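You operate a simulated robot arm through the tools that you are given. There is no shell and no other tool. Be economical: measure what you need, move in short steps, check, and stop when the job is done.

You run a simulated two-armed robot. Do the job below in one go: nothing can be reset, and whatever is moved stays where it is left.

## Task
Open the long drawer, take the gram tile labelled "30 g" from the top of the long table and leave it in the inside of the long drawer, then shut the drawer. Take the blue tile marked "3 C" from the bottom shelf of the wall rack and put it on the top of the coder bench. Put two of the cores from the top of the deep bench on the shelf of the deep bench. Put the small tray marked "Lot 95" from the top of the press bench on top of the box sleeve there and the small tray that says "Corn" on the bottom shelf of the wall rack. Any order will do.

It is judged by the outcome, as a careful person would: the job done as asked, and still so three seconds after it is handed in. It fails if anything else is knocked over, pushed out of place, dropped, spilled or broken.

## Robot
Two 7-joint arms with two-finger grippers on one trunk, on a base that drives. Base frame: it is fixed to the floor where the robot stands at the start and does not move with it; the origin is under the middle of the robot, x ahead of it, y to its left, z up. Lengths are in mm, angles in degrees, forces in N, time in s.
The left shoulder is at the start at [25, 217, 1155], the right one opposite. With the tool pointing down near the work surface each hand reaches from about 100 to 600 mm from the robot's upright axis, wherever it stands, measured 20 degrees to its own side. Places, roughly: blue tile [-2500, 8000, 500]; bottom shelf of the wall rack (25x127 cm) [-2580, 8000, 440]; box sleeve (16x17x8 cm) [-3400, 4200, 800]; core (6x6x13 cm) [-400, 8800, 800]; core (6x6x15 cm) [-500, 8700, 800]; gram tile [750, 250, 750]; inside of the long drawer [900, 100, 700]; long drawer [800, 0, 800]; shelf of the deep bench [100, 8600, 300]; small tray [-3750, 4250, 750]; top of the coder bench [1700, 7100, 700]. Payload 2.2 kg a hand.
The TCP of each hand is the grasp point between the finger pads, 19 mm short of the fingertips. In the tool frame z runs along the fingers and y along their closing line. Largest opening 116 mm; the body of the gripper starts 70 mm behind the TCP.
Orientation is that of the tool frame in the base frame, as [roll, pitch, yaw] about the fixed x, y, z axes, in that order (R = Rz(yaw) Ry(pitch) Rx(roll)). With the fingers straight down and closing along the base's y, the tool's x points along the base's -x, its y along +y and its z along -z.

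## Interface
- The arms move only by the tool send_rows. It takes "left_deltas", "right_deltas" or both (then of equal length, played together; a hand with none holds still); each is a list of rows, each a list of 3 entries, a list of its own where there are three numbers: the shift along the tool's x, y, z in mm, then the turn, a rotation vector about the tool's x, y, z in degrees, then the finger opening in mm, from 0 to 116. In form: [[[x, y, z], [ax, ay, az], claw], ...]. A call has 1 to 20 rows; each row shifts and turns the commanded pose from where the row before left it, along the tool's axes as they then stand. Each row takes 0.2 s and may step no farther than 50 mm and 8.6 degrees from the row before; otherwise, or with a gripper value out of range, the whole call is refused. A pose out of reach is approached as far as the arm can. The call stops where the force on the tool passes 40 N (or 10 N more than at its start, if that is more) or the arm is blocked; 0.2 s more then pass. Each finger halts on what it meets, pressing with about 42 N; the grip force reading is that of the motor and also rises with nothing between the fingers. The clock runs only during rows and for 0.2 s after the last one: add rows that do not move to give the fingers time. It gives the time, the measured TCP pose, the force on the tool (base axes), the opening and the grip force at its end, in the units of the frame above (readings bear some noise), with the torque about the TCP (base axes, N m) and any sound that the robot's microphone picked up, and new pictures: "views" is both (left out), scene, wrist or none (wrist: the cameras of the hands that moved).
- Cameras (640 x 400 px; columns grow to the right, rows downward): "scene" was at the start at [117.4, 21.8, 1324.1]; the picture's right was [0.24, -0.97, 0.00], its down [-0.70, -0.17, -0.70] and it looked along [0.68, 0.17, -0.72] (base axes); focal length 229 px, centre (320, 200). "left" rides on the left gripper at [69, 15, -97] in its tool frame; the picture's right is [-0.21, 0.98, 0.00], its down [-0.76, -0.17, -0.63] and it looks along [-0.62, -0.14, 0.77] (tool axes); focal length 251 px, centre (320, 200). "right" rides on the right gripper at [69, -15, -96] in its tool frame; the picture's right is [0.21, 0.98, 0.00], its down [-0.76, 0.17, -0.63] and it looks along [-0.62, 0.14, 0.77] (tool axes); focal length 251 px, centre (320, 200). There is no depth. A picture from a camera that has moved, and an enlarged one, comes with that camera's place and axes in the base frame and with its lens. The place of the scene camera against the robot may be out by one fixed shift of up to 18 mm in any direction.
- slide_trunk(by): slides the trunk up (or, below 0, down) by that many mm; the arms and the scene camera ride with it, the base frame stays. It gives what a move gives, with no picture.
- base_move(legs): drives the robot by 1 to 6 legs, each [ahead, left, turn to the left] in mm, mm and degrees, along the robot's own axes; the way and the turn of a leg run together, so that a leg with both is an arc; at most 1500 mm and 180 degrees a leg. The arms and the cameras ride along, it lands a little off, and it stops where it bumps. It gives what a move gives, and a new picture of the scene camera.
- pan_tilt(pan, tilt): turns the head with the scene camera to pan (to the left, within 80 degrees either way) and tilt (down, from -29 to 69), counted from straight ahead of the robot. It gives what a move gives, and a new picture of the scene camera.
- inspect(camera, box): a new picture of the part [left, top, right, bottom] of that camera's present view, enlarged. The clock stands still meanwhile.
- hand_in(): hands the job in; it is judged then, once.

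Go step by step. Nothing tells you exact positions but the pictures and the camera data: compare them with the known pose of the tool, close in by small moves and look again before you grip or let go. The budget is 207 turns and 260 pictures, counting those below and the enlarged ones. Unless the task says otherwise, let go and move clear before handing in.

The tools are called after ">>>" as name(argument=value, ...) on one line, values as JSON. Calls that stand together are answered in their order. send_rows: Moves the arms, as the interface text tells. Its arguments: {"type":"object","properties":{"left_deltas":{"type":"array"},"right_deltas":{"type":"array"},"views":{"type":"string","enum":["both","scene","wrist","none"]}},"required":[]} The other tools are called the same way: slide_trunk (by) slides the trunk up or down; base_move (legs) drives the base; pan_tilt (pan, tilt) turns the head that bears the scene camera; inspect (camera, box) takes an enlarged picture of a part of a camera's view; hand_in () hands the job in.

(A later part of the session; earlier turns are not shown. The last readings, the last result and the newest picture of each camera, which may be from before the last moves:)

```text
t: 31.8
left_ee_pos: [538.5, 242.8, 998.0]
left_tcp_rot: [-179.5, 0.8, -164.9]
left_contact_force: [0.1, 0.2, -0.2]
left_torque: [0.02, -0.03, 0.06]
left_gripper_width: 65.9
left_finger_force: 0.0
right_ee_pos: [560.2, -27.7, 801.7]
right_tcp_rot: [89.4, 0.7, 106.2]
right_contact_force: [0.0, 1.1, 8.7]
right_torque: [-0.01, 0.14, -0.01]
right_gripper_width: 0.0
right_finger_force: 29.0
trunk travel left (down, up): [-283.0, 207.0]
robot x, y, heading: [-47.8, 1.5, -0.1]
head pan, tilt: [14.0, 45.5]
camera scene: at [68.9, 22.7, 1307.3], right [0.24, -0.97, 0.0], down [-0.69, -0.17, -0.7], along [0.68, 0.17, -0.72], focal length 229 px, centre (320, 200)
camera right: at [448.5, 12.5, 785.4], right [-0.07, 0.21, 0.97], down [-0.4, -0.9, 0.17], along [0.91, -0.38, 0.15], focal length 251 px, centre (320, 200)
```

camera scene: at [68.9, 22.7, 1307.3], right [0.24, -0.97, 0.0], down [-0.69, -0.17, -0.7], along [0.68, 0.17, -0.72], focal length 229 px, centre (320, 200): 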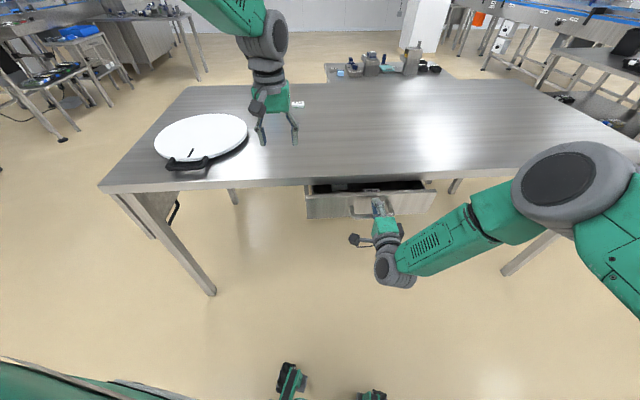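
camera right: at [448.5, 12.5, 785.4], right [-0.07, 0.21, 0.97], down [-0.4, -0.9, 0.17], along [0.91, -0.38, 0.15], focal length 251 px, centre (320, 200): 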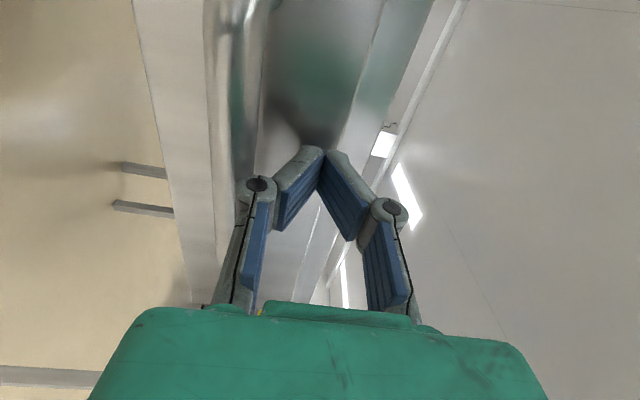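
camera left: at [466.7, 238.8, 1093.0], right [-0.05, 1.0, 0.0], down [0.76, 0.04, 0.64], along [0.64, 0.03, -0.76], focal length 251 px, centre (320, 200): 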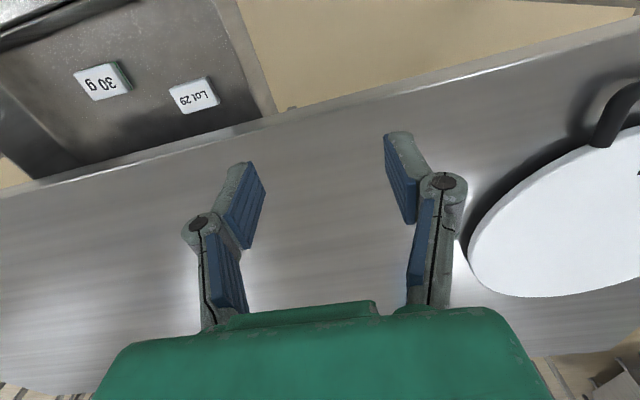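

The drawer is about three-quarters shut; I keep pushing in smaller steps.

>>> send_rows(right_deltas=[[[0, 0, 12], [0, 0, 0], 0], [[0, 0, 12], [0, 0, 0], 0], [[0, 0, 10], [0, 0, 0], 0], [[0, 0, 8], [0, 0, 0], 0], [[0, 0, 6], [0, 0, 0], 0], [[0, 0, 6], [0, 0, 0], 0], [[0, 0, 5], [0, 0, 0], 0], [[0, 0, 5], [0, 0, 0], 0], [[0, 0, 5], [0, 0, 0], 0]], views="both")

```text
t: 33.8
left_ee_pos: [536.0, 240.0, 999.3]
left_tcp_rot: [-179.5, 1.1, -165.0]
left_contact_force: [-0.3, 0.4, -0.1]
left_torque: [0.01, 0.03, 0.03]
left_gripper_width: 65.8
left_finger_force: 0.0
right_ee_pos: [623.3, -10.5, 803.7]
right_tcp_rot: [89.4, 0.5, 106.3]
right_contact_force: [-25.0, -6.6, 14.2]
right_torque: [-0.08, 0.39, 0.1]
right_gripper_width: 0.0
right_finger_force: 28.0
trunk travel left (down, up): [-283.0, 207.0]
robot x, y, heading: [-46.5, 2.6, 0.0]
head pan, tilt: [14.0, 45.5]
camera scene: at [64.2, 19.9, 1307.9], right [0.24, -0.97, 0.0], down [-0.69, -0.17, -0.7], along [0.68, 0.17, -0.71], focal length 229 px, centre (320, 200)
camera right: at [511.9, 29.2, 787.8], right [-0.07, 0.21, 0.97], down [-0.4, -0.9, 0.17], along [0.91, -0.38, 0.15], focal length 251 px, centre (320, 200)
```

scene: 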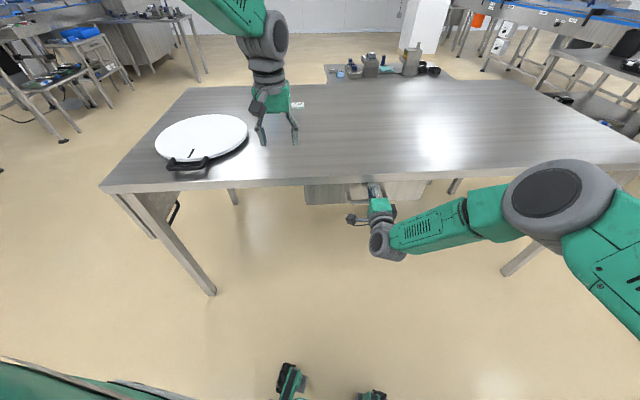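
right: 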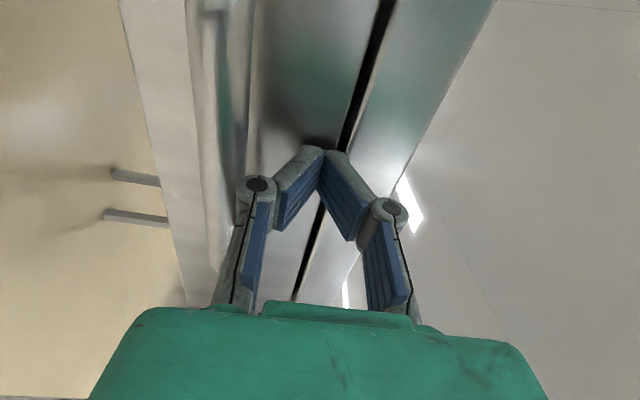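

25 N of resistance and flush with the frame: the drawer is shut. I retract the right hand and inspect.

>>> send_rows(right_deltas=[[[0, 0, -40], [0, 0, 0], 0], [[0, 0, -40], [0, 0, 0], 0], [[0, 0, -40], [0, 0, 0], 0], [[0, 0, -40], [0, 0, 0], 0], [[-30, 20, -30], [0, 0, 0], 0], [[-30, 20, -30], [0, 0, 0], 0], [[0, 0, 0], [0, 0, 0], 0]], views="none")

>>> inspect(camera="scene", box=[260, 130, 500, 280])

```text
t: 35.4
left_ee_pos: [539.6, 241.0, 998.2]
left_tcp_rot: [-179.6, 0.8, -164.8]
left_contact_force: [0.8, -0.2, -0.1]
left_torque: [0.01, 0.03, 0.01]
left_gripper_width: 65.9
left_finger_force: 0.0
right_ee_pos: [432.8, -128.7, 841.0]
right_tcp_rot: [89.6, 0.5, 106.2]
right_contact_force: [1.1, 0.5, 0.0]
right_torque: [-0.01, 0.02, 0.02]
right_gripper_width: 0.0
right_finger_force: 28.5
trunk travel left (down, up): [-283.0, 207.0]
robot x, y, heading: [-46.0, -1.4, -0.1]
head pan, tilt: [14.0, 45.5]
```

```text
2.67 times, centred on (380, 205) of scene
camera zoom: at [69.8, 19.8, 1307.1], right [0.24, -0.97, 0.0], down [-0.7, -0.17, -0.7], along [0.68, 0.17, -0.72], focal length 611 px, centre (160, 187)
```

zoom: 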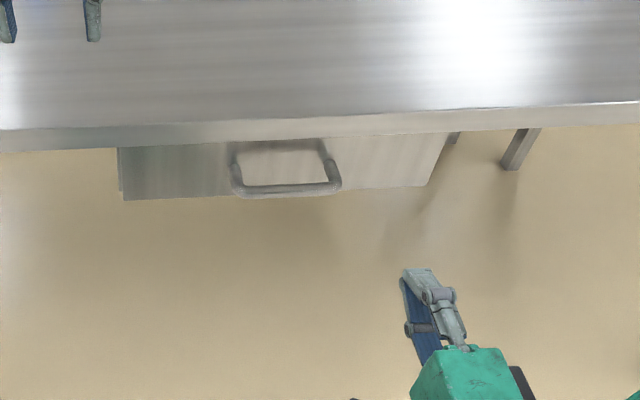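

The drawer is shut. I back off, then fold the right hand back to pointing down.

>>> base_move(legs=[[-450, 0, 0], [0, 0, 90]])

>>> send_rows(right_deltas=[[[0, 15, 0], [0, -8.5, 0], 60], [[0, 15, 0], [0, -8.5, 0], 60], [[0, 15, 0], [4.949, 4.949, -4.949], 60], [[0, 0, 0], [4.949, 4.949, -4.949], 60], [[0, 0, 0], [4.949, 4.949, -4.949], 60], [[0, 0, 0], [4.949, 4.949, -4.949], 60], [[0, 0, 0], [4.949, 4.949, -4.949], 60], [[0, 0, 0], [4.949, 4.949, -4.949], 60], [[0, 0, 0], [4.949, 4.949, -4.949], 60], [[0, 0, 0], [4.949, 4.949, -4.949], 60], [[0, 0, 0], [4.949, 4.949, -4.949], 60], [[0, 0, 0], [4.949, 4.949, -4.949], 60], [[0, 0, 0], [4.949, 4.949, -4.949], 60], [[0, 0, 0], [4.949, 4.949, -4.949], 60], [[0, 0, 0], [4.949, 4.949, -4.949], 60], [[0, 0, 0], [4.949, 4.949, -4.949], 60]], views="none")

>>> pan_tilt(pan=20, tilt=10)

```text
t: 42.0
left_ee_pos: [-757.1, 581.6, 997.7]
left_tcp_rot: [-179.7, 0.9, -73.7]
left_contact_force: [-0.2, 0.3, 0.1]
left_torque: [0.01, 0.0, -0.03]
left_gripper_width: 65.8
left_finger_force: 0.1
right_ee_pos: [-386.2, 482.6, 840.7]
right_tcp_rot: [89.6, 0.5, -162.6]
right_contact_force: [-0.2, 0.4, -0.3]
right_torque: [-0.03, 0.0, -0.01]
right_gripper_width: 0.0
right_finger_force: 28.2
trunk travel left (down, up): [-283.0, 207.0]
robot x, y, heading: [-506.9, -2.4, 91.2]
head pan, tilt: [14.0, 45.5]
camera scene: at [-531.7, 122.8, 1307.2], right [0.96, 0.26, 0.0], down [0.19, -0.69, -0.7], along [-0.18, 0.67, -0.72], focal length 229 px, centre (320, 200)
```

scene: 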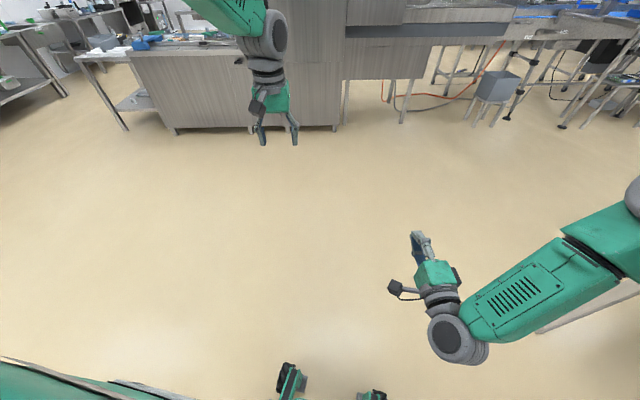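

```text
t: 45.4
left_ee_pos: [-759.0, 578.1, 999.7]
left_tcp_rot: [-179.3, 0.8, -73.7]
left_contact_force: [0.2, -0.3, -0.2]
left_torque: [0.04, 0.0, 0.04]
left_gripper_width: 65.8
left_finger_force: 0.1
right_ee_pos: [-388.7, 480.5, 889.5]
right_tcp_rot: [-179.8, 0.9, -89.9]
right_contact_force: [0.1, -0.7, 0.5]
right_torque: [-0.02, -0.02, -0.02]
right_gripper_width: 60.0
right_finger_force: 0.1
trunk travel left (down, up): [-283.0, 207.0]
robot x, y, heading: [-503.7, 1.3, 91.3]
head pan, tilt: [14.0, 45.5]
```

```text
t: 46.4
left_ee_pos: [-758.4, 577.6, 999.9]
left_tcp_rot: [-179.3, 0.9, -73.7]
left_contact_force: [0.9, 0.0, -0.4]
left_torque: [0.02, 0.05, -0.01]
left_gripper_width: 65.9
left_finger_force: 0.1
right_ee_pos: [-386.9, 479.9, 887.1]
right_tcp_rot: [-179.7, 0.7, -89.9]
right_contact_force: [0.3, 0.7, -0.5]
right_torque: [0.0, 0.03, 0.01]
right_gripper_width: 60.2
right_finger_force: 0.0
trunk travel left (down, up): [-283.0, 207.0]
robot x, y, heading: [-501.6, 1.9, 91.2]
head pan, tilt: [20.0, 10.0]
camera scene: at [-545.5, 131.7, 1362.6], right [0.93, 0.36, 0.0], down [0.06, -0.17, -0.98], along [-0.36, 0.92, -0.18], focal length 229 px, centre (320, 200)
```

scene: 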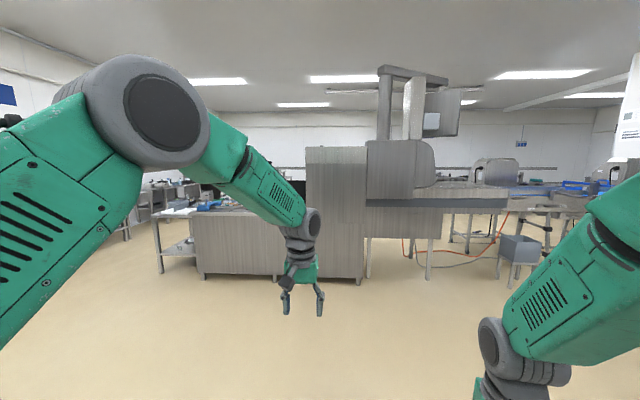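

A big machine bench stands ahead at around [-1800…-700, 2300]. I look farther left for a lane.

>>> pan_tilt(pan=70, tilt=15)

>>> pan_tilt(pan=-50, tilt=15)

```text
t: 47.6
left_ee_pos: [-757.5, 577.9, 999.7]
left_tcp_rot: [-179.5, 1.0, -73.7]
left_contact_force: [-0.4, -0.7, -0.2]
left_torque: [0.02, 0.03, -0.03]
left_gripper_width: 66.1
left_finger_force: 0.1
right_ee_pos: [-387.5, 480.9, 887.5]
right_tcp_rot: [-179.8, 0.7, -89.9]
right_contact_force: [0.2, -0.5, -0.6]
right_torque: [0.01, -0.01, -0.02]
right_gripper_width: 60.2
right_finger_force: 0.2
trunk travel left (down, up): [-283.0, 207.0]
robot x, y, heading: [-504.5, 1.8, 91.3]
head pan, tilt: [70.0, 15.0]
camera scene: at [-600.4, 75.0, 1354.8], right [0.32, 0.95, 0.0], down [0.25, -0.09, -0.97], along [-0.91, 0.31, -0.26], focal length 229 px, centre (320, 200)
```

scene: 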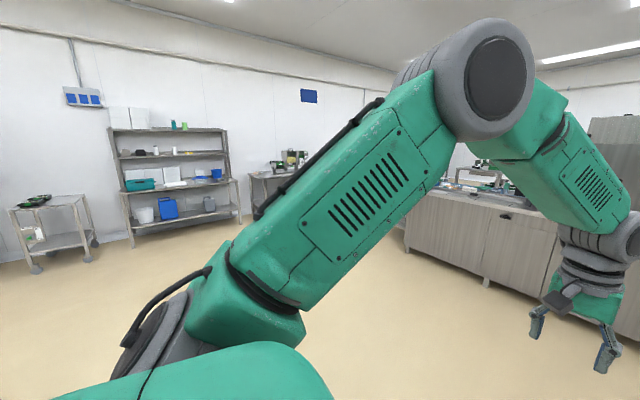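

```text
t: 49.6
left_ee_pos: [-757.7, 577.4, 999.7]
left_tcp_rot: [-179.4, 1.0, -73.8]
left_contact_force: [0.5, 0.5, -0.3]
left_torque: [0.01, 0.0, -0.01]
left_gripper_width: 65.9
left_finger_force: 0.1
right_ee_pos: [-386.6, 481.3, 888.1]
right_tcp_rot: [-179.9, 0.8, -89.9]
right_contact_force: [-0.9, -0.3, 0.4]
right_torque: [-0.01, -0.01, -0.01]
right_gripper_width: 60.4
right_finger_force: 0.0
trunk travel left (down, up): [-283.0, 207.0]
robot x, y, heading: [-502.8, -0.3, 91.4]
head pan, tilt: [-50.0, 15.0]
camera scene: at [-441.6, 106.5, 1354.8], right [0.66, -0.75, 0.0], down [-0.19, -0.17, -0.97], along [0.73, 0.64, -0.26], focal length 229 px, centre (320, 200)
```

scene: 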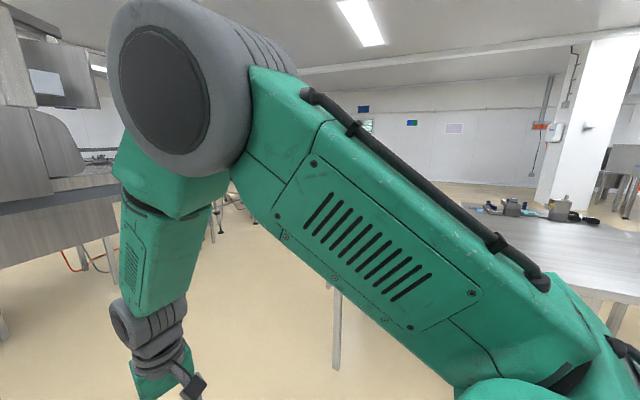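

West looks open along y≈0. I turn to face west and drive to about x=-2700, then look north.

>>> base_move(legs=[[0, 0, 88.6], [1500, 0, 0], [700, 0, 0]])

>>> pan_tilt(pan=-30, tilt=15)

```text
t: 64.4
left_ee_pos: [-3326.8, -210.0, 999.9]
left_tcp_rot: [-179.5, 1.1, 13.8]
left_contact_force: [0.1, 0.3, 0.0]
left_torque: [-0.01, 0.0, 0.03]
left_gripper_width: 66.0
left_finger_force: 0.0
right_ee_pos: [-3214.8, 156.3, 888.6]
right_tcp_rot: [-179.9, 0.9, -2.2]
right_contact_force: [-0.9, -0.5, 0.8]
right_torque: [-0.03, 0.01, 0.02]
right_gripper_width: 60.1
right_finger_force: 0.1
trunk travel left (down, up): [-283.0, 207.0]
robot x, y, heading: [-2739.1, 17.8, 178.7]
head pan, tilt: [-50.0, 15.0]
camera scene: at [-2846.6, 92.2, 1354.8], right [0.78, 0.63, 0.0], down [0.17, -0.2, -0.97], along [-0.6, 0.75, -0.26], focal length 229 px, centre (320, 200)
```

scene: 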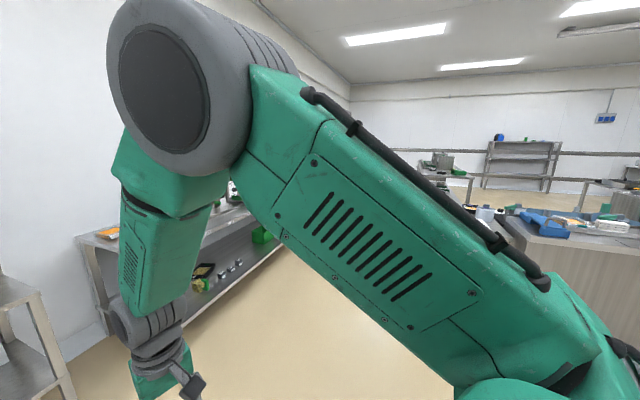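

```text
t: 65.2
left_ee_pos: [-3324.8, -210.7, 1001.8]
left_tcp_rot: [-179.4, 1.0, 13.9]
left_contact_force: [0.0, 0.3, -0.2]
left_torque: [0.01, 0.02, 0.03]
left_gripper_width: 65.8
left_finger_force: 0.0
right_ee_pos: [-3211.8, 156.8, 890.4]
right_tcp_rot: [179.9, 1.1, -2.3]
right_contact_force: [-0.2, 1.3, -0.5]
right_torque: [-0.05, -0.03, -0.02]
right_gripper_width: 60.1
right_finger_force: 0.1
trunk travel left (down, up): [-283.0, 207.0]
robot x, y, heading: [-2736.7, 23.2, 178.6]
head pan, tilt: [-30.0, 15.0]
camera scene: at [-2867.6, 67.6, 1354.7], right [0.52, 0.85, 0.0], down [0.23, -0.13, -0.97], along [-0.82, 0.5, -0.26], focal length 229 px, centre (320, 200)
```

scene: 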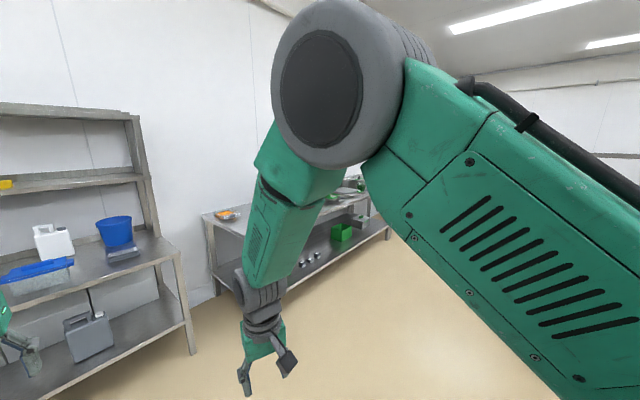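

I see a lane between the wall bench (x≈-4850) and the machine bench (left end x≈-3200). I turn north and move diagonally into it.

>>> base_move(legs=[[0, 0, -88.6], [700, 1000, 0], [600, 250, 0]])

>>> pan_tilt(pan=0, tilt=20)

```text
t: 78.4
left_ee_pos: [-4208.0, 1917.3, 1002.0]
left_tcp_rot: [-179.4, 1.1, -75.5]
left_contact_force: [-0.2, -0.5, 0.5]
left_torque: [0.02, -0.03, 0.03]
left_gripper_width: 66.1
left_finger_force: 0.1
right_ee_pos: [-3842.4, 1808.8, 892.5]
right_tcp_rot: [179.8, 1.2, -91.6]
right_contact_force: [-0.6, -0.9, -0.1]
right_torque: [-0.02, 0.04, -0.01]
right_gripper_width: 60.0
right_finger_force: 0.1
trunk travel left (down, up): [-283.0, 207.0]
robot x, y, heading: [-3974.4, 1332.5, 89.6]
head pan, tilt: [-30.0, 15.0]
camera scene: at [-3932.0, 1459.5, 1354.7], right [0.86, -0.51, 0.0], down [-0.13, -0.23, -0.96], along [0.49, 0.83, -0.26], focal length 229 px, centre (320, 200)
```

scene: 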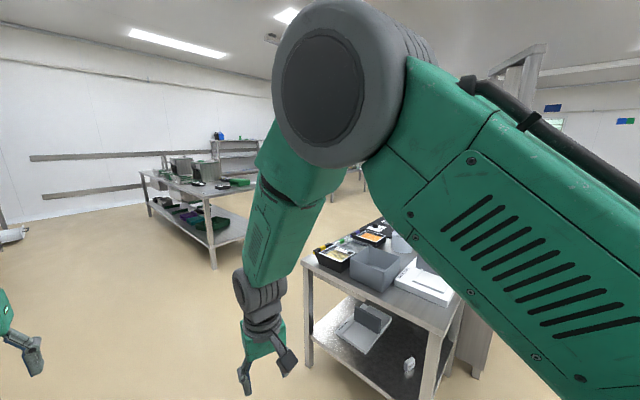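

```text
t: 79.3
left_ee_pos: [-4208.7, 1913.4, 1003.8]
left_tcp_rot: [-179.4, 1.3, -75.4]
left_contact_force: [-0.3, -0.2, -0.9]
left_torque: [-0.01, 0.01, -0.03]
left_gripper_width: 66.0
left_finger_force: 0.1
right_ee_pos: [-3841.5, 1808.0, 894.6]
right_tcp_rot: [179.8, 1.5, -91.6]
right_contact_force: [-0.3, 0.3, 0.1]
right_torque: [0.0, -0.02, 0.04]
right_gripper_width: 59.9
right_finger_force: 0.0
trunk travel left (down, up): [-283.0, 207.0]
robot x, y, heading: [-3972.8, 1336.1, 89.7]
head pan, tilt: [0.0, 20.0]
camera scene: at [-3979.6, 1472.1, 1346.5], right [1.0, -0.01, 0.0], down [0.0, -0.35, -0.94], along [0.01, 0.94, -0.35], focal length 229 px, centre (320, 200)
```

scene: 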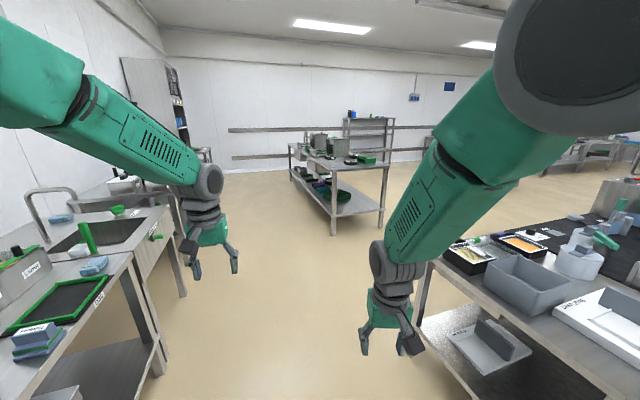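

The press bench is the table ahead (near corner about [-3800, 3900]). I drive up between the side tables, keeping a bit left.

>>> base_move(legs=[[150, 180, 0], [1150, 0, 0]])

>>> pan_tilt(pan=-10, tilt=25)

```text
t: 86.6
left_ee_pos: [-4396.1, 3214.9, 1004.7]
left_tcp_rot: [-179.4, 1.3, -74.6]
left_contact_force: [0.3, 0.5, -0.5]
left_torque: [0.03, -0.01, 0.01]
left_gripper_width: 65.9
left_finger_force: 0.0
right_ee_pos: [-4027.7, 3114.9, 895.8]
right_tcp_rot: [179.8, 1.5, -90.7]
right_contact_force: [0.4, 1.0, -0.2]
right_torque: [0.01, -0.01, -0.02]
right_gripper_width: 60.2
right_finger_force: 0.1
trunk travel left (down, up): [-283.0, 207.0]
robot x, y, heading: [-4151.0, 2636.7, 90.2]
head pan, tilt: [0.0, 20.0]
camera scene: at [-4159.6, 2777.2, 1346.5], right [1.0, 0.01, 0.0], down [0.0, -0.35, -0.94], along [-0.01, 0.94, -0.35], focal length 229 px, centre (320, 200)
```

scene: 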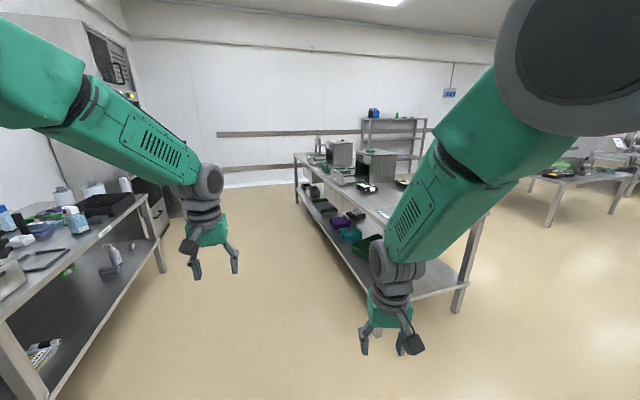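

```text
t: 87.3
left_ee_pos: [-4397.0, 3211.5, 1006.2]
left_tcp_rot: [-179.4, 1.5, -74.6]
left_contact_force: [-0.4, -0.5, -0.6]
left_torque: [0.03, 0.02, 0.0]
left_gripper_width: 66.2
left_finger_force: 0.0
right_ee_pos: [-4028.7, 3111.6, 897.0]
right_tcp_rot: [179.7, 1.7, -90.7]
right_contact_force: [0.9, 0.4, 1.4]
right_torque: [0.01, 0.0, 0.0]
right_gripper_width: 60.0
right_finger_force: 0.0
trunk travel left (down, up): [-283.0, 207.0]
robot x, y, heading: [-4152.6, 2640.0, 90.4]
head pan, tilt: [-10.0, 25.0]
camera scene: at [-4144.3, 2774.6, 1338.4], right [0.99, -0.17, 0.0], down [-0.07, -0.42, -0.9], along [0.15, 0.89, -0.43], focal length 229 px, centre (320, 200)
```

scene: 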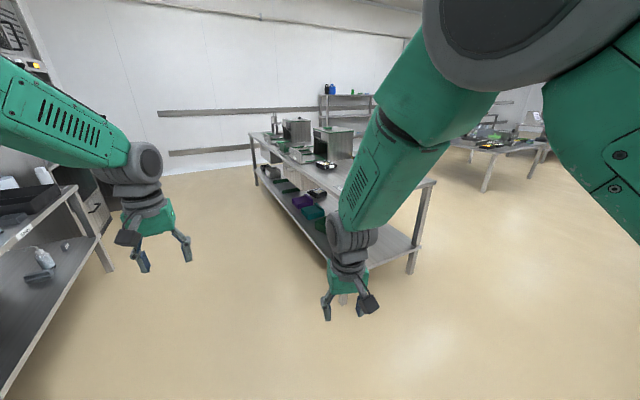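

The press bench's short south side runs from about [-3785, 3900] to [-3170, 4070]. I raise the trunk so the hands clear the bench and drive to face that side, heading about 105°.

>>> slide_trunk(by=200)

>>> base_move(legs=[[300, 0, 0], [450, -725, 0], [0, 0, 15]])

>>> pan_tilt(pan=0, tilt=40)

```text
t: 89.5
left_ee_pos: [-4396.2, 3211.6, 1206.3]
left_tcp_rot: [-179.4, 1.6, -74.6]
left_contact_force: [0.4, -0.4, -0.1]
left_torque: [0.0, -0.01, -0.03]
left_gripper_width: 66.1
left_finger_force: 0.0
right_ee_pos: [-4028.3, 3112.1, 1095.5]
right_tcp_rot: [179.6, 1.6, -90.7]
right_contact_force: [-1.1, 0.5, -0.4]
right_torque: [0.03, 0.03, -0.02]
right_gripper_width: 60.0
right_finger_force: 0.0
trunk travel left (down, up): [-483.0, 7.0]
robot x, y, heading: [-4146.8, 2639.4, 90.3]
head pan, tilt: [-10.0, 25.0]
```

```text
t: 96.6
left_ee_pos: [-3811.2, 3893.0, 1207.6]
left_tcp_rot: [-179.8, 1.7, -59.0]
left_contact_force: [0.5, 0.7, -0.3]
left_torque: [0.02, 0.01, 0.0]
left_gripper_width: 65.8
left_finger_force: 0.1
right_ee_pos: [-3431.7, 3894.8, 1094.9]
right_tcp_rot: [179.5, 1.6, -75.1]
right_contact_force: [-0.3, -0.9, -0.6]
right_torque: [-0.03, -0.02, 0.02]
right_gripper_width: 59.8
right_finger_force: 0.0
trunk travel left (down, up): [-483.0, 7.0]
robot x, y, heading: [-3430.7, 3404.8, 106.0]
head pan, tilt: [-10.0, 25.0]
camera scene: at [-3452.3, 3542.8, 1538.2], right [0.99, 0.1, 0.0], down [0.04, -0.43, -0.9], along [-0.1, 0.9, -0.43], focal length 229 px, centre (320, 200)
```

scene: 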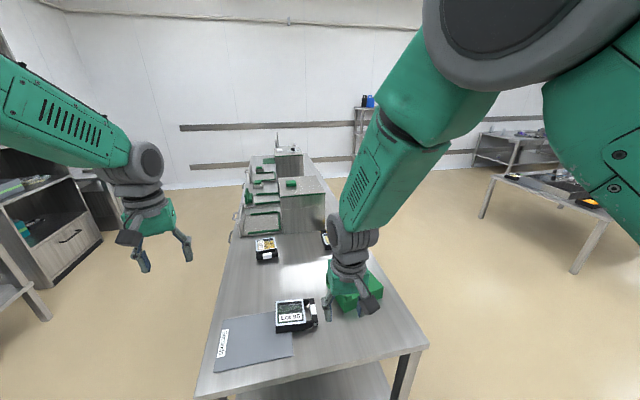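

```text
t: 97.3
left_ee_pos: [-3815.4, 3888.2, 1207.2]
left_tcp_rot: [-179.3, 1.6, -59.1]
left_contact_force: [-0.9, -0.2, 0.8]
left_torque: [-0.02, -0.02, 0.01]
left_gripper_width: 65.7
left_finger_force: 0.0
right_ee_pos: [-3432.9, 3890.6, 1096.6]
right_tcp_rot: [179.7, 1.8, -75.1]
right_contact_force: [0.3, -0.1, -0.3]
right_torque: [-0.02, 0.0, 0.02]
right_gripper_width: 60.2
right_finger_force: 0.0
trunk travel left (down, up): [-483.0, 7.0]
robot x, y, heading: [-3429.8, 3405.4, 106.2]
head pan, tilt: [0.0, 40.0]
camera scene: at [-3474.4, 3530.2, 1515.1], right [0.96, 0.28, 0.0], down [0.18, -0.62, -0.76], along [-0.21, 0.73, -0.65], focal length 229 px, centre (320, 200)
```

scene: 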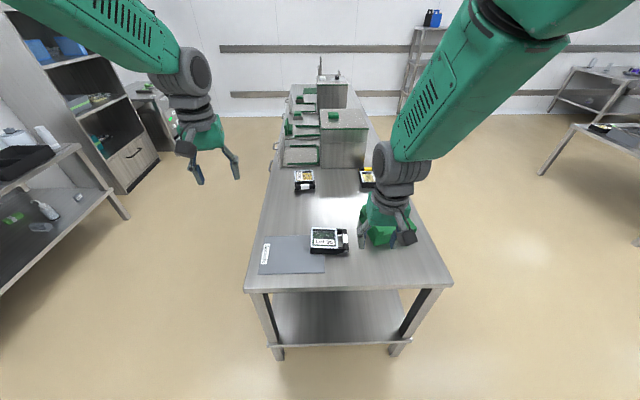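

The bench is in view with a "Lot 95" tray near. I zoom in to identify items.

>>> inspect(camera="scene", box=[240, 150, 480, 300])

>>> inspect(camera="right", box=[0, 0, 640, 400])

```text
2.67 times, centred on (360, 225) of scene
camera zoom: at [-3474.4, 3530.2, 1515.1], right [0.96, 0.28, 0.0], down [0.18, -0.62, -0.76], along [-0.21, 0.73, -0.65], focal length 611 px, centre (213, 133)
```

zoom: 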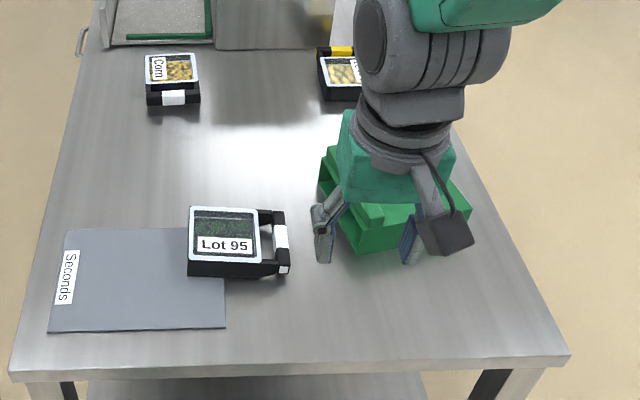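

```text
1.00 times, centred on (320, 200) of right (not enlarged: the box is as wide or as high as the picture)
camera zoom: at [-3401.5, 3825.3, 1191.5], right [-0.89, -0.46, 0.0], down [-0.35, 0.67, 0.66], along [-0.3, 0.58, -0.75], focal length 251 px, centre (320, 200)
```

zoom: 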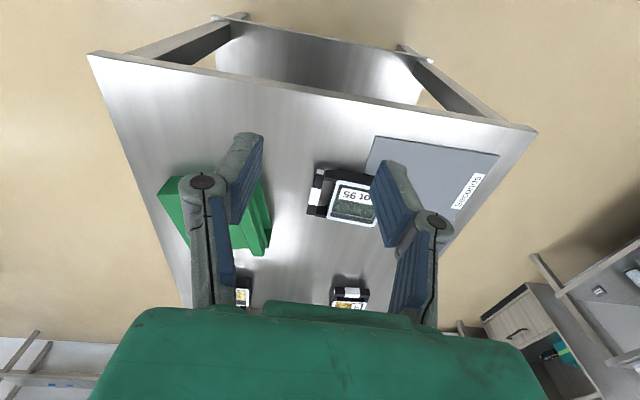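

The green box on the right, under my hand, seems to be the box sleeve. I move the right hand aside to see it.

>>> send_rows(right_deltas=[[[20, -40, 0], [0, 0, 0], 60], [[20, -40, 0], [0, 0, 0], 60], [[20, -40, 0], [0, 0, 0], 60], [[0, -40, 0], [0, 0, 0], 60], [[0, -40, 0], [0, 0, 0], 60]], views="none")

>>> inspect(camera="scene", box=[240, 150, 480, 300])

```text
t: 98.5
left_ee_pos: [-3811.1, 3889.4, 1208.8]
left_tcp_rot: [-179.7, 1.8, -59.1]
left_contact_force: [0.3, -0.9, -1.0]
left_torque: [0.0, 0.06, 0.0]
left_gripper_width: 65.9
left_finger_force: 0.0
right_ee_pos: [-3220.5, 3885.3, 1092.4]
right_tcp_rot: [179.6, 1.9, -75.1]
right_contact_force: [0.3, 0.9, 0.4]
right_torque: [-0.04, 0.06, 0.02]
right_gripper_width: 60.0
right_finger_force: 0.1
trunk travel left (down, up): [-483.0, 7.0]
robot x, y, heading: [-3432.6, 3406.6, 106.1]
head pan, tilt: [0.0, 40.0]
```

```text
2.67 times, centred on (360, 225) of scene
camera zoom: at [-3466.6, 3532.0, 1515.1], right [0.96, 0.28, 0.0], down [0.18, -0.62, -0.76], along [-0.21, 0.73, -0.65], focal length 611 px, centre (213, 133)
```

zoom: 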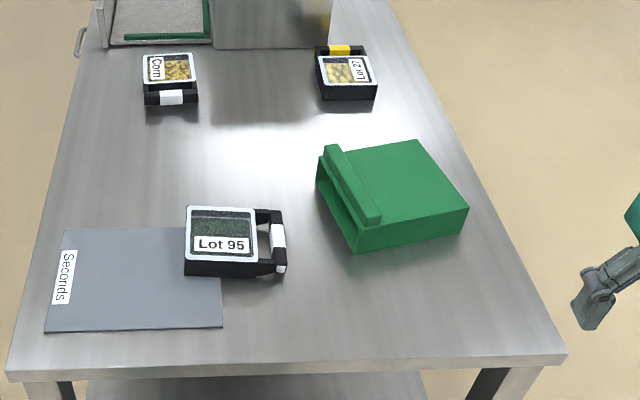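

The Lot 95 tray is near [-3625, 4110, 792] with its handle to the right; the green sleeve's top is around [-3385, 4255, 845]. I drive closer (270 mm ahead, 100 right) and lower the trunk some.

>>> base_move(legs=[[265, -100, 0]])

>>> slide_trunk(by=-130)

>>> pan_tilt(pan=5, tilt=55)

```text
t: 100.5
left_ee_pos: [-3792.3, 4168.0, 1208.6]
left_tcp_rot: [-179.4, 1.8, -59.0]
left_contact_force: [-0.2, -0.4, 0.4]
left_torque: [0.0, 0.03, 0.01]
left_gripper_width: 66.0
left_finger_force: 0.1
right_ee_pos: [-3203.1, 4164.0, 1094.5]
right_tcp_rot: [179.6, 1.8, -75.1]
right_contact_force: [-0.5, -0.1, -0.1]
right_torque: [-0.01, -0.03, -0.01]
right_gripper_width: 59.8
right_finger_force: 0.0
trunk travel left (down, up): [-483.0, 7.0]
robot x, y, heading: [-3408.0, 3683.6, 106.1]
head pan, tilt: [0.0, 40.0]
camera scene: at [-3443.4, 3810.7, 1515.3], right [0.96, 0.28, 0.0], down [0.18, -0.62, -0.76], along [-0.21, 0.73, -0.64], focal length 229 px, centre (320, 200)
```

scene: 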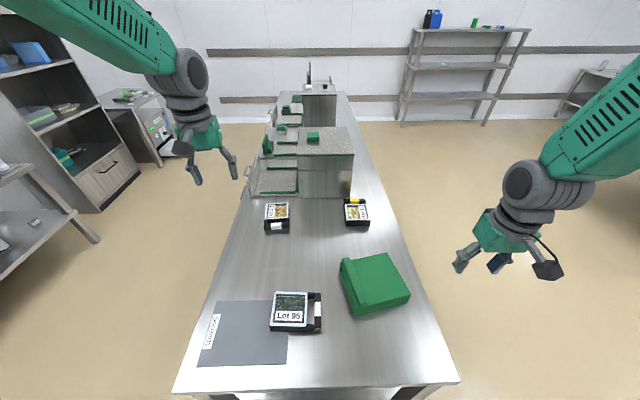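

```text
t: 102.1
left_ee_pos: [-3791.3, 4166.3, 1080.0]
left_tcp_rot: [-179.5, 1.8, -59.0]
left_contact_force: [0.2, 0.4, 0.0]
left_torque: [-0.03, 0.02, 0.05]
left_gripper_width: 66.1
left_finger_force: 0.0
right_ee_pos: [-3202.0, 4164.0, 966.2]
right_tcp_rot: [179.8, 1.8, -75.2]
right_contact_force: [1.2, 0.7, 1.7]
right_torque: [-0.02, 0.0, 0.0]
right_gripper_width: 60.0
right_finger_force: 0.0
trunk travel left (down, up): [-353.0, 137.0]
robot x, y, heading: [-3404.2, 3688.1, 106.4]
head pan, tilt: [0.0, 40.0]
```

```text
t: 102.8
left_ee_pos: [-3794.5, 4164.3, 1079.3]
left_tcp_rot: [-179.3, 1.8, -59.0]
left_contact_force: [0.3, -0.5, 0.4]
left_torque: [-0.02, 0.03, 0.03]
left_gripper_width: 65.8
left_finger_force: 0.2
right_ee_pos: [-3204.1, 4162.4, 966.0]
right_tcp_rot: [179.9, 1.9, -75.0]
right_contact_force: [-0.8, 0.1, -0.2]
right_torque: [-0.01, 0.0, 0.0]
right_gripper_width: 59.8
right_finger_force: 0.0
trunk travel left (down, up): [-353.0, 137.0]
robot x, y, heading: [-3407.6, 3686.9, 106.1]
head pan, tilt: [5.0, 55.0]
camera scene: at [-3450.5, 3796.5, 1364.5], right [0.93, 0.36, 0.0], down [0.29, -0.77, -0.57], along [-0.21, 0.53, -0.82], focal length 229 px, centre (320, 200)
```

scene: 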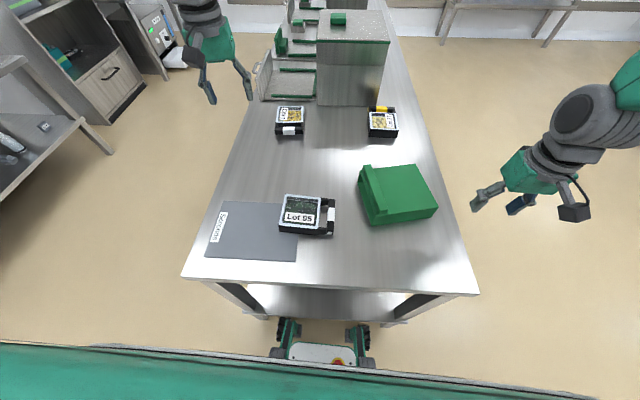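

Positioned well. I zoom on the tray and sleeve.

>>> inspect(camera="scene", box=[250, 150, 458, 280])

```text
3.08 times, centred on (354, 215) of scene
camera zoom: at [-3450.5, 3796.5, 1364.5], right [0.93, 0.36, 0.0], down [0.29, -0.77, -0.57], along [-0.21, 0.53, -0.82], focal length 705 px, centre (215, 154)
```

zoom: 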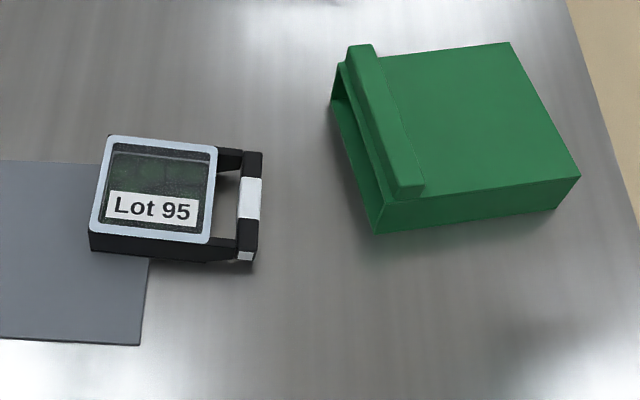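

The tray body is about 116 mm wide, so I'll take it by its handle bar, near [-3548, 4130], bar direction ~107°. I bring the right hand above the bar.

>>> send_rows(right_deltas=[[[-7.3, 42.5, 0], [0, 0, -2], 40], [[-7.3, 42.5, 0], [0, 0, 0], 40], [[-7.3, 42.5, 0], [0, 0, 0], 40], [[-7.3, 42.5, 0], [0, 0, 0], 40], [[-7.3, 42.5, 0], [0, 0, 0], 40], [[-7.3, 42.5, 0], [0, 0, 0], 40], [[-7.3, 42.5, 10], [0, 0, 0], 40], [[-7.3, 42.5, 20], [0, 0, 0], 40], [[0, 0, 36], [0, 0, 0], 40], [[0, 0, 0], [0, 0, 0], 40]], views="both")

```text
t: 105.0
left_ee_pos: [-3796.2, 4163.1, 1080.2]
left_tcp_rot: [-179.2, 1.9, -58.9]
left_contact_force: [-0.2, -0.5, -0.3]
left_torque: [-0.06, 0.03, 0.01]
left_gripper_width: 66.1
left_finger_force: 0.2
right_ee_pos: [-3544.6, 4129.5, 907.4]
right_tcp_rot: [178.6, 2.0, -74.7]
right_contact_force: [-0.2, 0.1, 1.1]
right_torque: [0.01, 0.01, -0.01]
right_gripper_width: 39.7
right_finger_force: 0.1
trunk travel left (down, up): [-353.0, 137.0]
robot x, y, heading: [-3405.6, 3687.4, 106.0]
head pan, tilt: [5.0, 55.0]
camera scene: at [-3452.6, 3795.7, 1364.5], right [0.93, 0.36, 0.0], down [0.3, -0.77, -0.57], along [-0.2, 0.53, -0.82], focal length 229 px, centre (320, 200)
camera right: at [-3510.2, 4065.3, 1003.0], right [-0.88, -0.47, 0.02], down [-0.34, 0.67, 0.66], along [-0.32, 0.58, -0.75], focal length 251 px, centre (320, 200)
```

scene: 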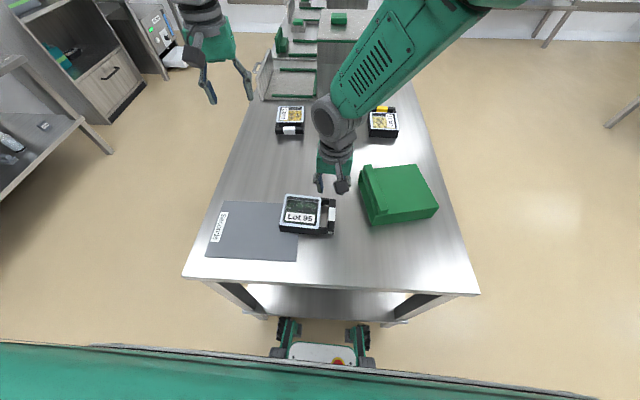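
right: 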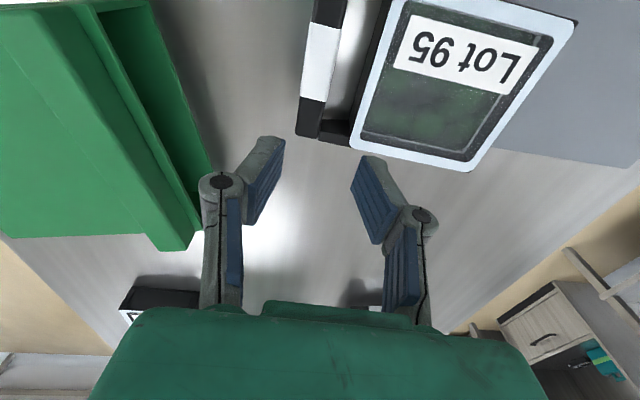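

The bar is nearer to the robot than the scene camera suggested. I shift 20 mm toward the robot and lower 30 mm to use the parallax.

>>> send_rows(right_deltas=[[[20, 0, 15], [0, 0, 0], 40], [[0, 0, 15], [0, 0, 0], 40], [[0, 0, 0], [0, 0, 0], 40]], views="wrist")

```text
t: 105.8
left_ee_pos: [-3796.0, 4163.7, 1079.1]
left_tcp_rot: [-179.2, 1.8, -59.0]
left_contact_force: [-0.9, -0.2, 0.0]
left_torque: [0.02, 0.01, -0.01]
left_gripper_width: 65.8
left_finger_force: 0.1
right_ee_pos: [-3541.4, 4109.1, 874.7]
right_tcp_rot: [179.3, 1.9, -74.3]
right_contact_force: [-0.1, 0.3, -0.2]
right_torque: [0.0, -0.02, 0.0]
right_gripper_width: 39.9
right_finger_force: 0.1
trunk travel left (down, up): [-353.0, 137.0]
robot x, y, heading: [-3406.0, 3683.6, 106.0]
head pan, tilt: [5.0, 55.0]
camera right: at [-3506.0, 4045.3, 969.0], right [-0.88, -0.47, 0.01], down [-0.35, 0.67, 0.66], along [-0.32, 0.58, -0.75], focal length 251 px, centre (320, 200)
```

right: 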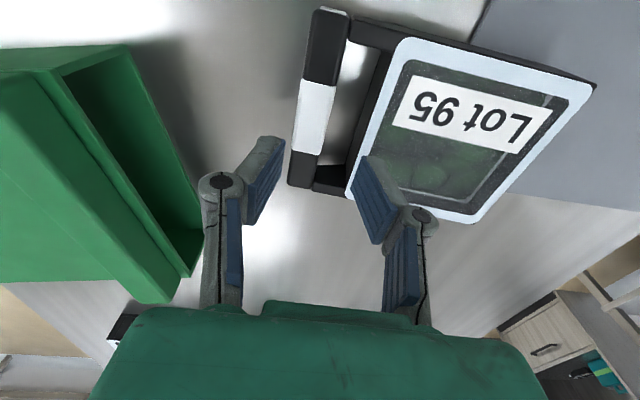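

Parallax puts the bar top at about z 833, centre [-3531, 4099]. I align over it and lower to 855 to check.

>>> send_rows(right_deltas=[[[12, -7, 0], [0, 0, -3], 34], [[0, 0, 18], [0, 0, 0], 34], [[0, 0, 0], [0, 0, 0], 34]], views="wrist")

>>> inspect(camera="scene", box=[270, 150, 398, 230])

```text
t: 106.7
left_ee_pos: [-3794.8, 4165.3, 1079.4]
left_tcp_rot: [-179.2, 1.7, -59.0]
left_contact_force: [0.7, -0.2, 0.3]
left_torque: [-0.02, 0.03, -0.02]
left_gripper_width: 66.0
left_finger_force: 0.1
right_ee_pos: [-3532.0, 4101.8, 857.9]
right_tcp_rot: [179.5, 2.0, -71.1]
right_contact_force: [0.2, 0.1, 0.5]
right_torque: [0.02, -0.01, 0.0]
right_gripper_width: 33.8
right_finger_force: 0.1
trunk travel left (down, up): [-353.0, 137.0]
robot x, y, heading: [-3405.1, 3681.1, 105.9]
head pan, tilt: [5.0, 55.0]
camera right: at [-3492.9, 4039.0, 951.5], right [-0.85, -0.52, 0.0], down [-0.39, 0.64, 0.66], along [-0.35, 0.56, -0.75], focal length 251 px, centre (320, 200)
```

right: 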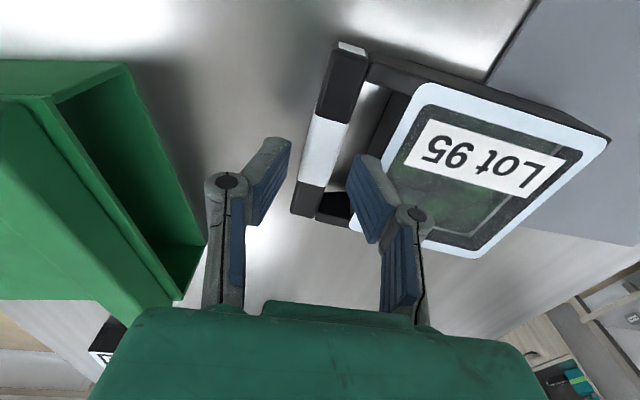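

```text
5.00 times, centred on (334, 190) of scene
camera zoom: at [-3452.7, 3796.4, 1364.4], right [0.93, 0.36, 0.0], down [0.3, -0.77, -0.57], along [-0.2, 0.53, -0.82], focal length 1146 px, centre (250, 250)
```

zoom: 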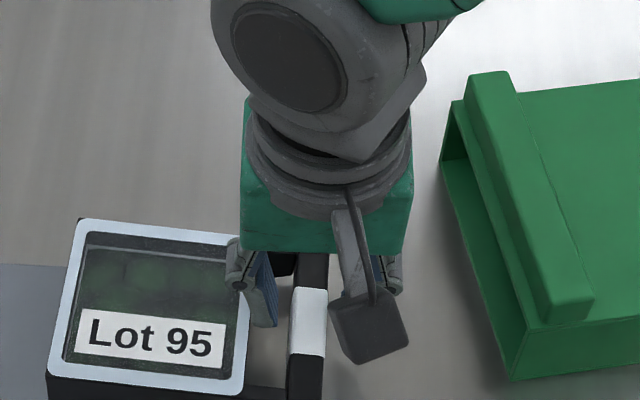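

Aligned over the bar. I lower so the fingers straddle it.

>>> send_rows(right_deltas=[[[2, 1, 10], [0, 0, 0], 34], [[0, 0, 8], [0, 0, 0], 34], [[0, 0, 6], [0, 0, 0], 34], [[0, 0, 0], [0, 0, 0], 34]], views="wrist")

>>> inspect(camera="scene", box=[270, 150, 398, 230])

```text
t: 107.7
left_ee_pos: [-3791.8, 4163.4, 1081.1]
left_tcp_rot: [-179.3, 1.9, -59.0]
left_contact_force: [-0.2, -0.5, 0.8]
left_torque: [0.0, 0.05, -0.01]
left_gripper_width: 66.0
left_finger_force: 0.0
right_ee_pos: [-3533.2, 4097.4, 832.3]
right_tcp_rot: [179.8, 2.3, -70.6]
right_contact_force: [6.1, 3.3, 34.1]
right_torque: [-0.5, 1.41, -0.31]
right_gripper_width: 42.9
right_finger_force: 1.3
trunk travel left (down, up): [-353.0, 137.0]
robot x, y, heading: [-3410.3, 3683.9, 106.1]
head pan, tilt: [5.0, 55.0]
camera right: at [-3493.8, 4034.5, 925.9], right [-0.85, -0.53, 0.0], down [-0.4, 0.63, 0.66], along [-0.35, 0.56, -0.75], focal length 251 px, centre (320, 200)
```

right: 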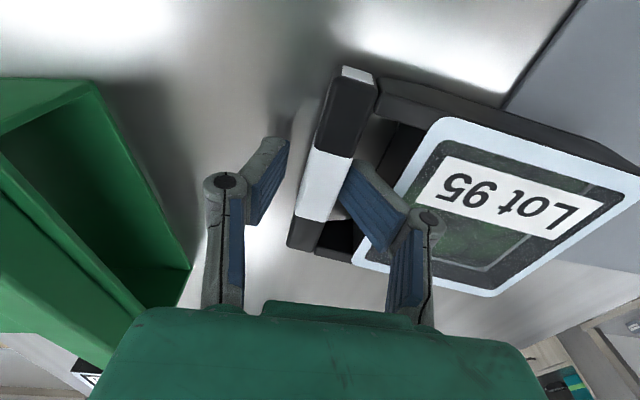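

```text
5.00 times, centred on (334, 190) of scene
camera zoom: at [-3448.5, 3793.7, 1365.2], right [0.93, 0.36, 0.0], down [0.29, -0.77, -0.57], along [-0.21, 0.53, -0.82], focal length 1146 px, centre (250, 250)
```

zoom: 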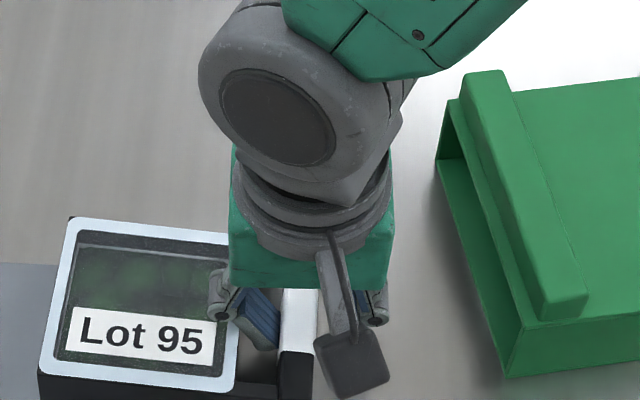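

The knuckle is resting on the tray's rim (contact 43 mm left of the TCP), so the handle is too low to grip this way. The body measures about 105 mm square, which fits a 116 mm opening; I raise, turn the hand 90°, and plan to grip front-to-back.

>>> send_rows(right_deltas=[[[0, 0, -30], [0, 0, 0], 34], [[0, 0, -40], [0, 0, 0], 60], [[0, 0, -20], [0, 0, 8.33], 116], [[0, 0, 0], [0, 0, 8.33], 116], [[0, 0, 0], [0, 0, 8.33], 116], [[0, 0, 0], [0, 0, 8.33], 116], [[0, 0, 0], [0, 0, 8.33], 116], [[0, 0, 0], [0, 0, 8.33], 116], [[0, 0, 0], [0, 0, 8.33], 116], [[0, 0, 0], [0, 0, 8.33], 116], [[0, 0, 0], [0, 0, 8.33], 116], [[0, 0, 0], [0, 0, 8.33], 116], [[0, 0, 0], [0, 0, 8.33], 116], [[0, 0, 0], [0, 0, 0], 116]], views="both")

```text
t: 110.7
left_ee_pos: [-3795.0, 4164.6, 1079.0]
left_tcp_rot: [-179.1, 1.7, -59.0]
left_contact_force: [-1.0, -0.2, 0.8]
left_torque: [0.03, 0.01, 0.01]
left_gripper_width: 66.1
left_finger_force: 0.1
right_ee_pos: [-3525.4, 4097.7, 915.6]
right_tcp_rot: [179.7, -1.6, -164.3]
right_contact_force: [0.4, 1.0, 0.3]
right_torque: [-0.03, -0.01, 0.0]
right_gripper_width: 116.1
right_finger_force: 0.1
trunk travel left (down, up): [-353.0, 137.0]
robot x, y, heading: [-3404.0, 3689.0, 106.1]
head pan, tilt: [5.0, 55.0]
camera scene: at [-3452.5, 3796.3, 1364.4], right [0.93, 0.36, 0.0], down [0.3, -0.77, -0.57], along [-0.2, 0.53, -0.82], focal length 229 px, centre (320, 200)
camera right: at [-3585.2, 4065.7, 1013.6], right [-0.47, 0.88, 0.01], down [0.7, 0.37, 0.61], along [0.54, 0.3, -0.79], focal length 251 px, centre (320, 200)
```

scene: 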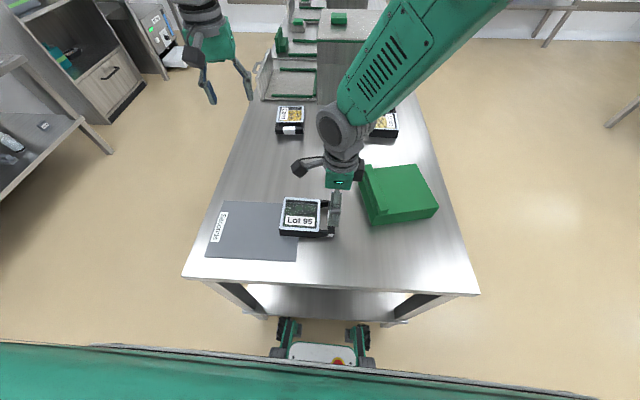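
right: 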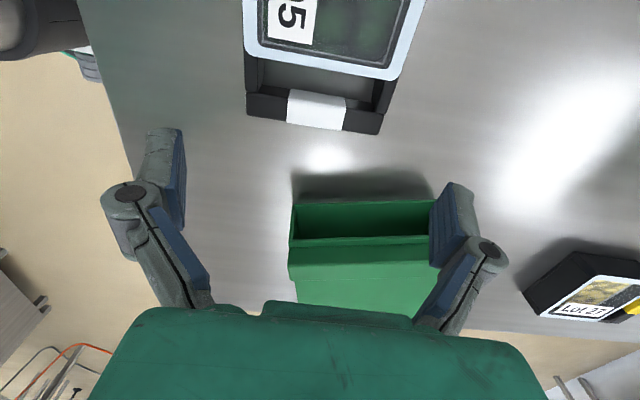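

The hand is turned. I move over the tray body centre.

>>> send_rows(right_deltas=[[[46, 4, 0], [0, 0, 0], 116], [[46, 4, 0], [0, 0, 0], 116], [[0, 0, 0], [0, 0, 0], 116]], views="wrist")

>>> inspect(camera="scene", box=[250, 140, 378, 250])

```text
t: 111.5
left_ee_pos: [-3795.9, 4163.1, 1078.7]
left_tcp_rot: [-179.2, 1.8, -59.0]
left_contact_force: [0.5, 0.0, 0.4]
left_torque: [0.0, -0.02, 0.0]
left_gripper_width: 66.1
left_finger_force: 0.1
right_ee_pos: [-3621.9, 4075.7, 920.2]
right_tcp_rot: [178.1, -0.5, -162.6]
right_contact_force: [0.5, 0.3, 0.0]
right_torque: [0.02, -0.01, -0.03]
right_gripper_width: 116.1
right_finger_force: 0.1
trunk travel left (down, up): [-353.0, 137.0]
robot x, y, heading: [-3403.8, 3682.2, 105.9]
head pan, tilt: [5.0, 55.0]
camera right: at [-3682.1, 4038.5, 1017.3], right [-0.5, 0.87, 0.04], down [0.68, 0.36, 0.63], along [0.53, 0.34, -0.77], focal length 251 px, centre (320, 200)
```

right: 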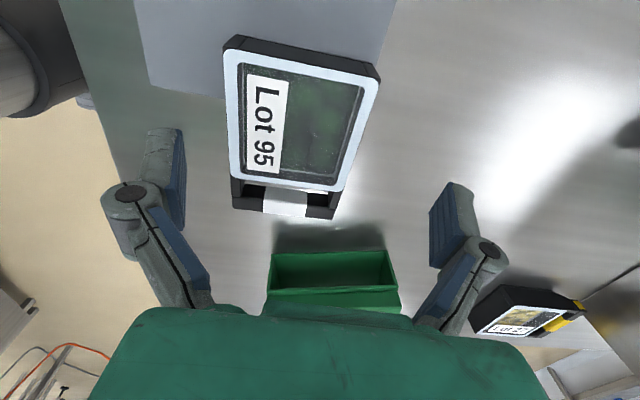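

```text
3.64 times, centred on (314, 195) of scene
camera zoom: at [-3454.6, 3795.5, 1364.5], right [0.93, 0.36, 0.0], down [0.3, -0.77, -0.57], along [-0.2, 0.53, -0.82], focal length 833 px, centre (342, 218)
```

zoom: 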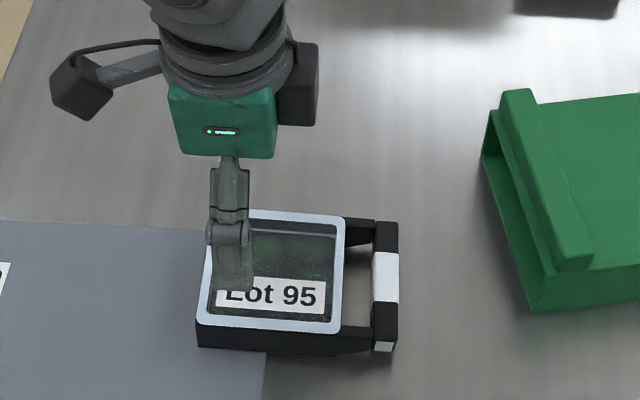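

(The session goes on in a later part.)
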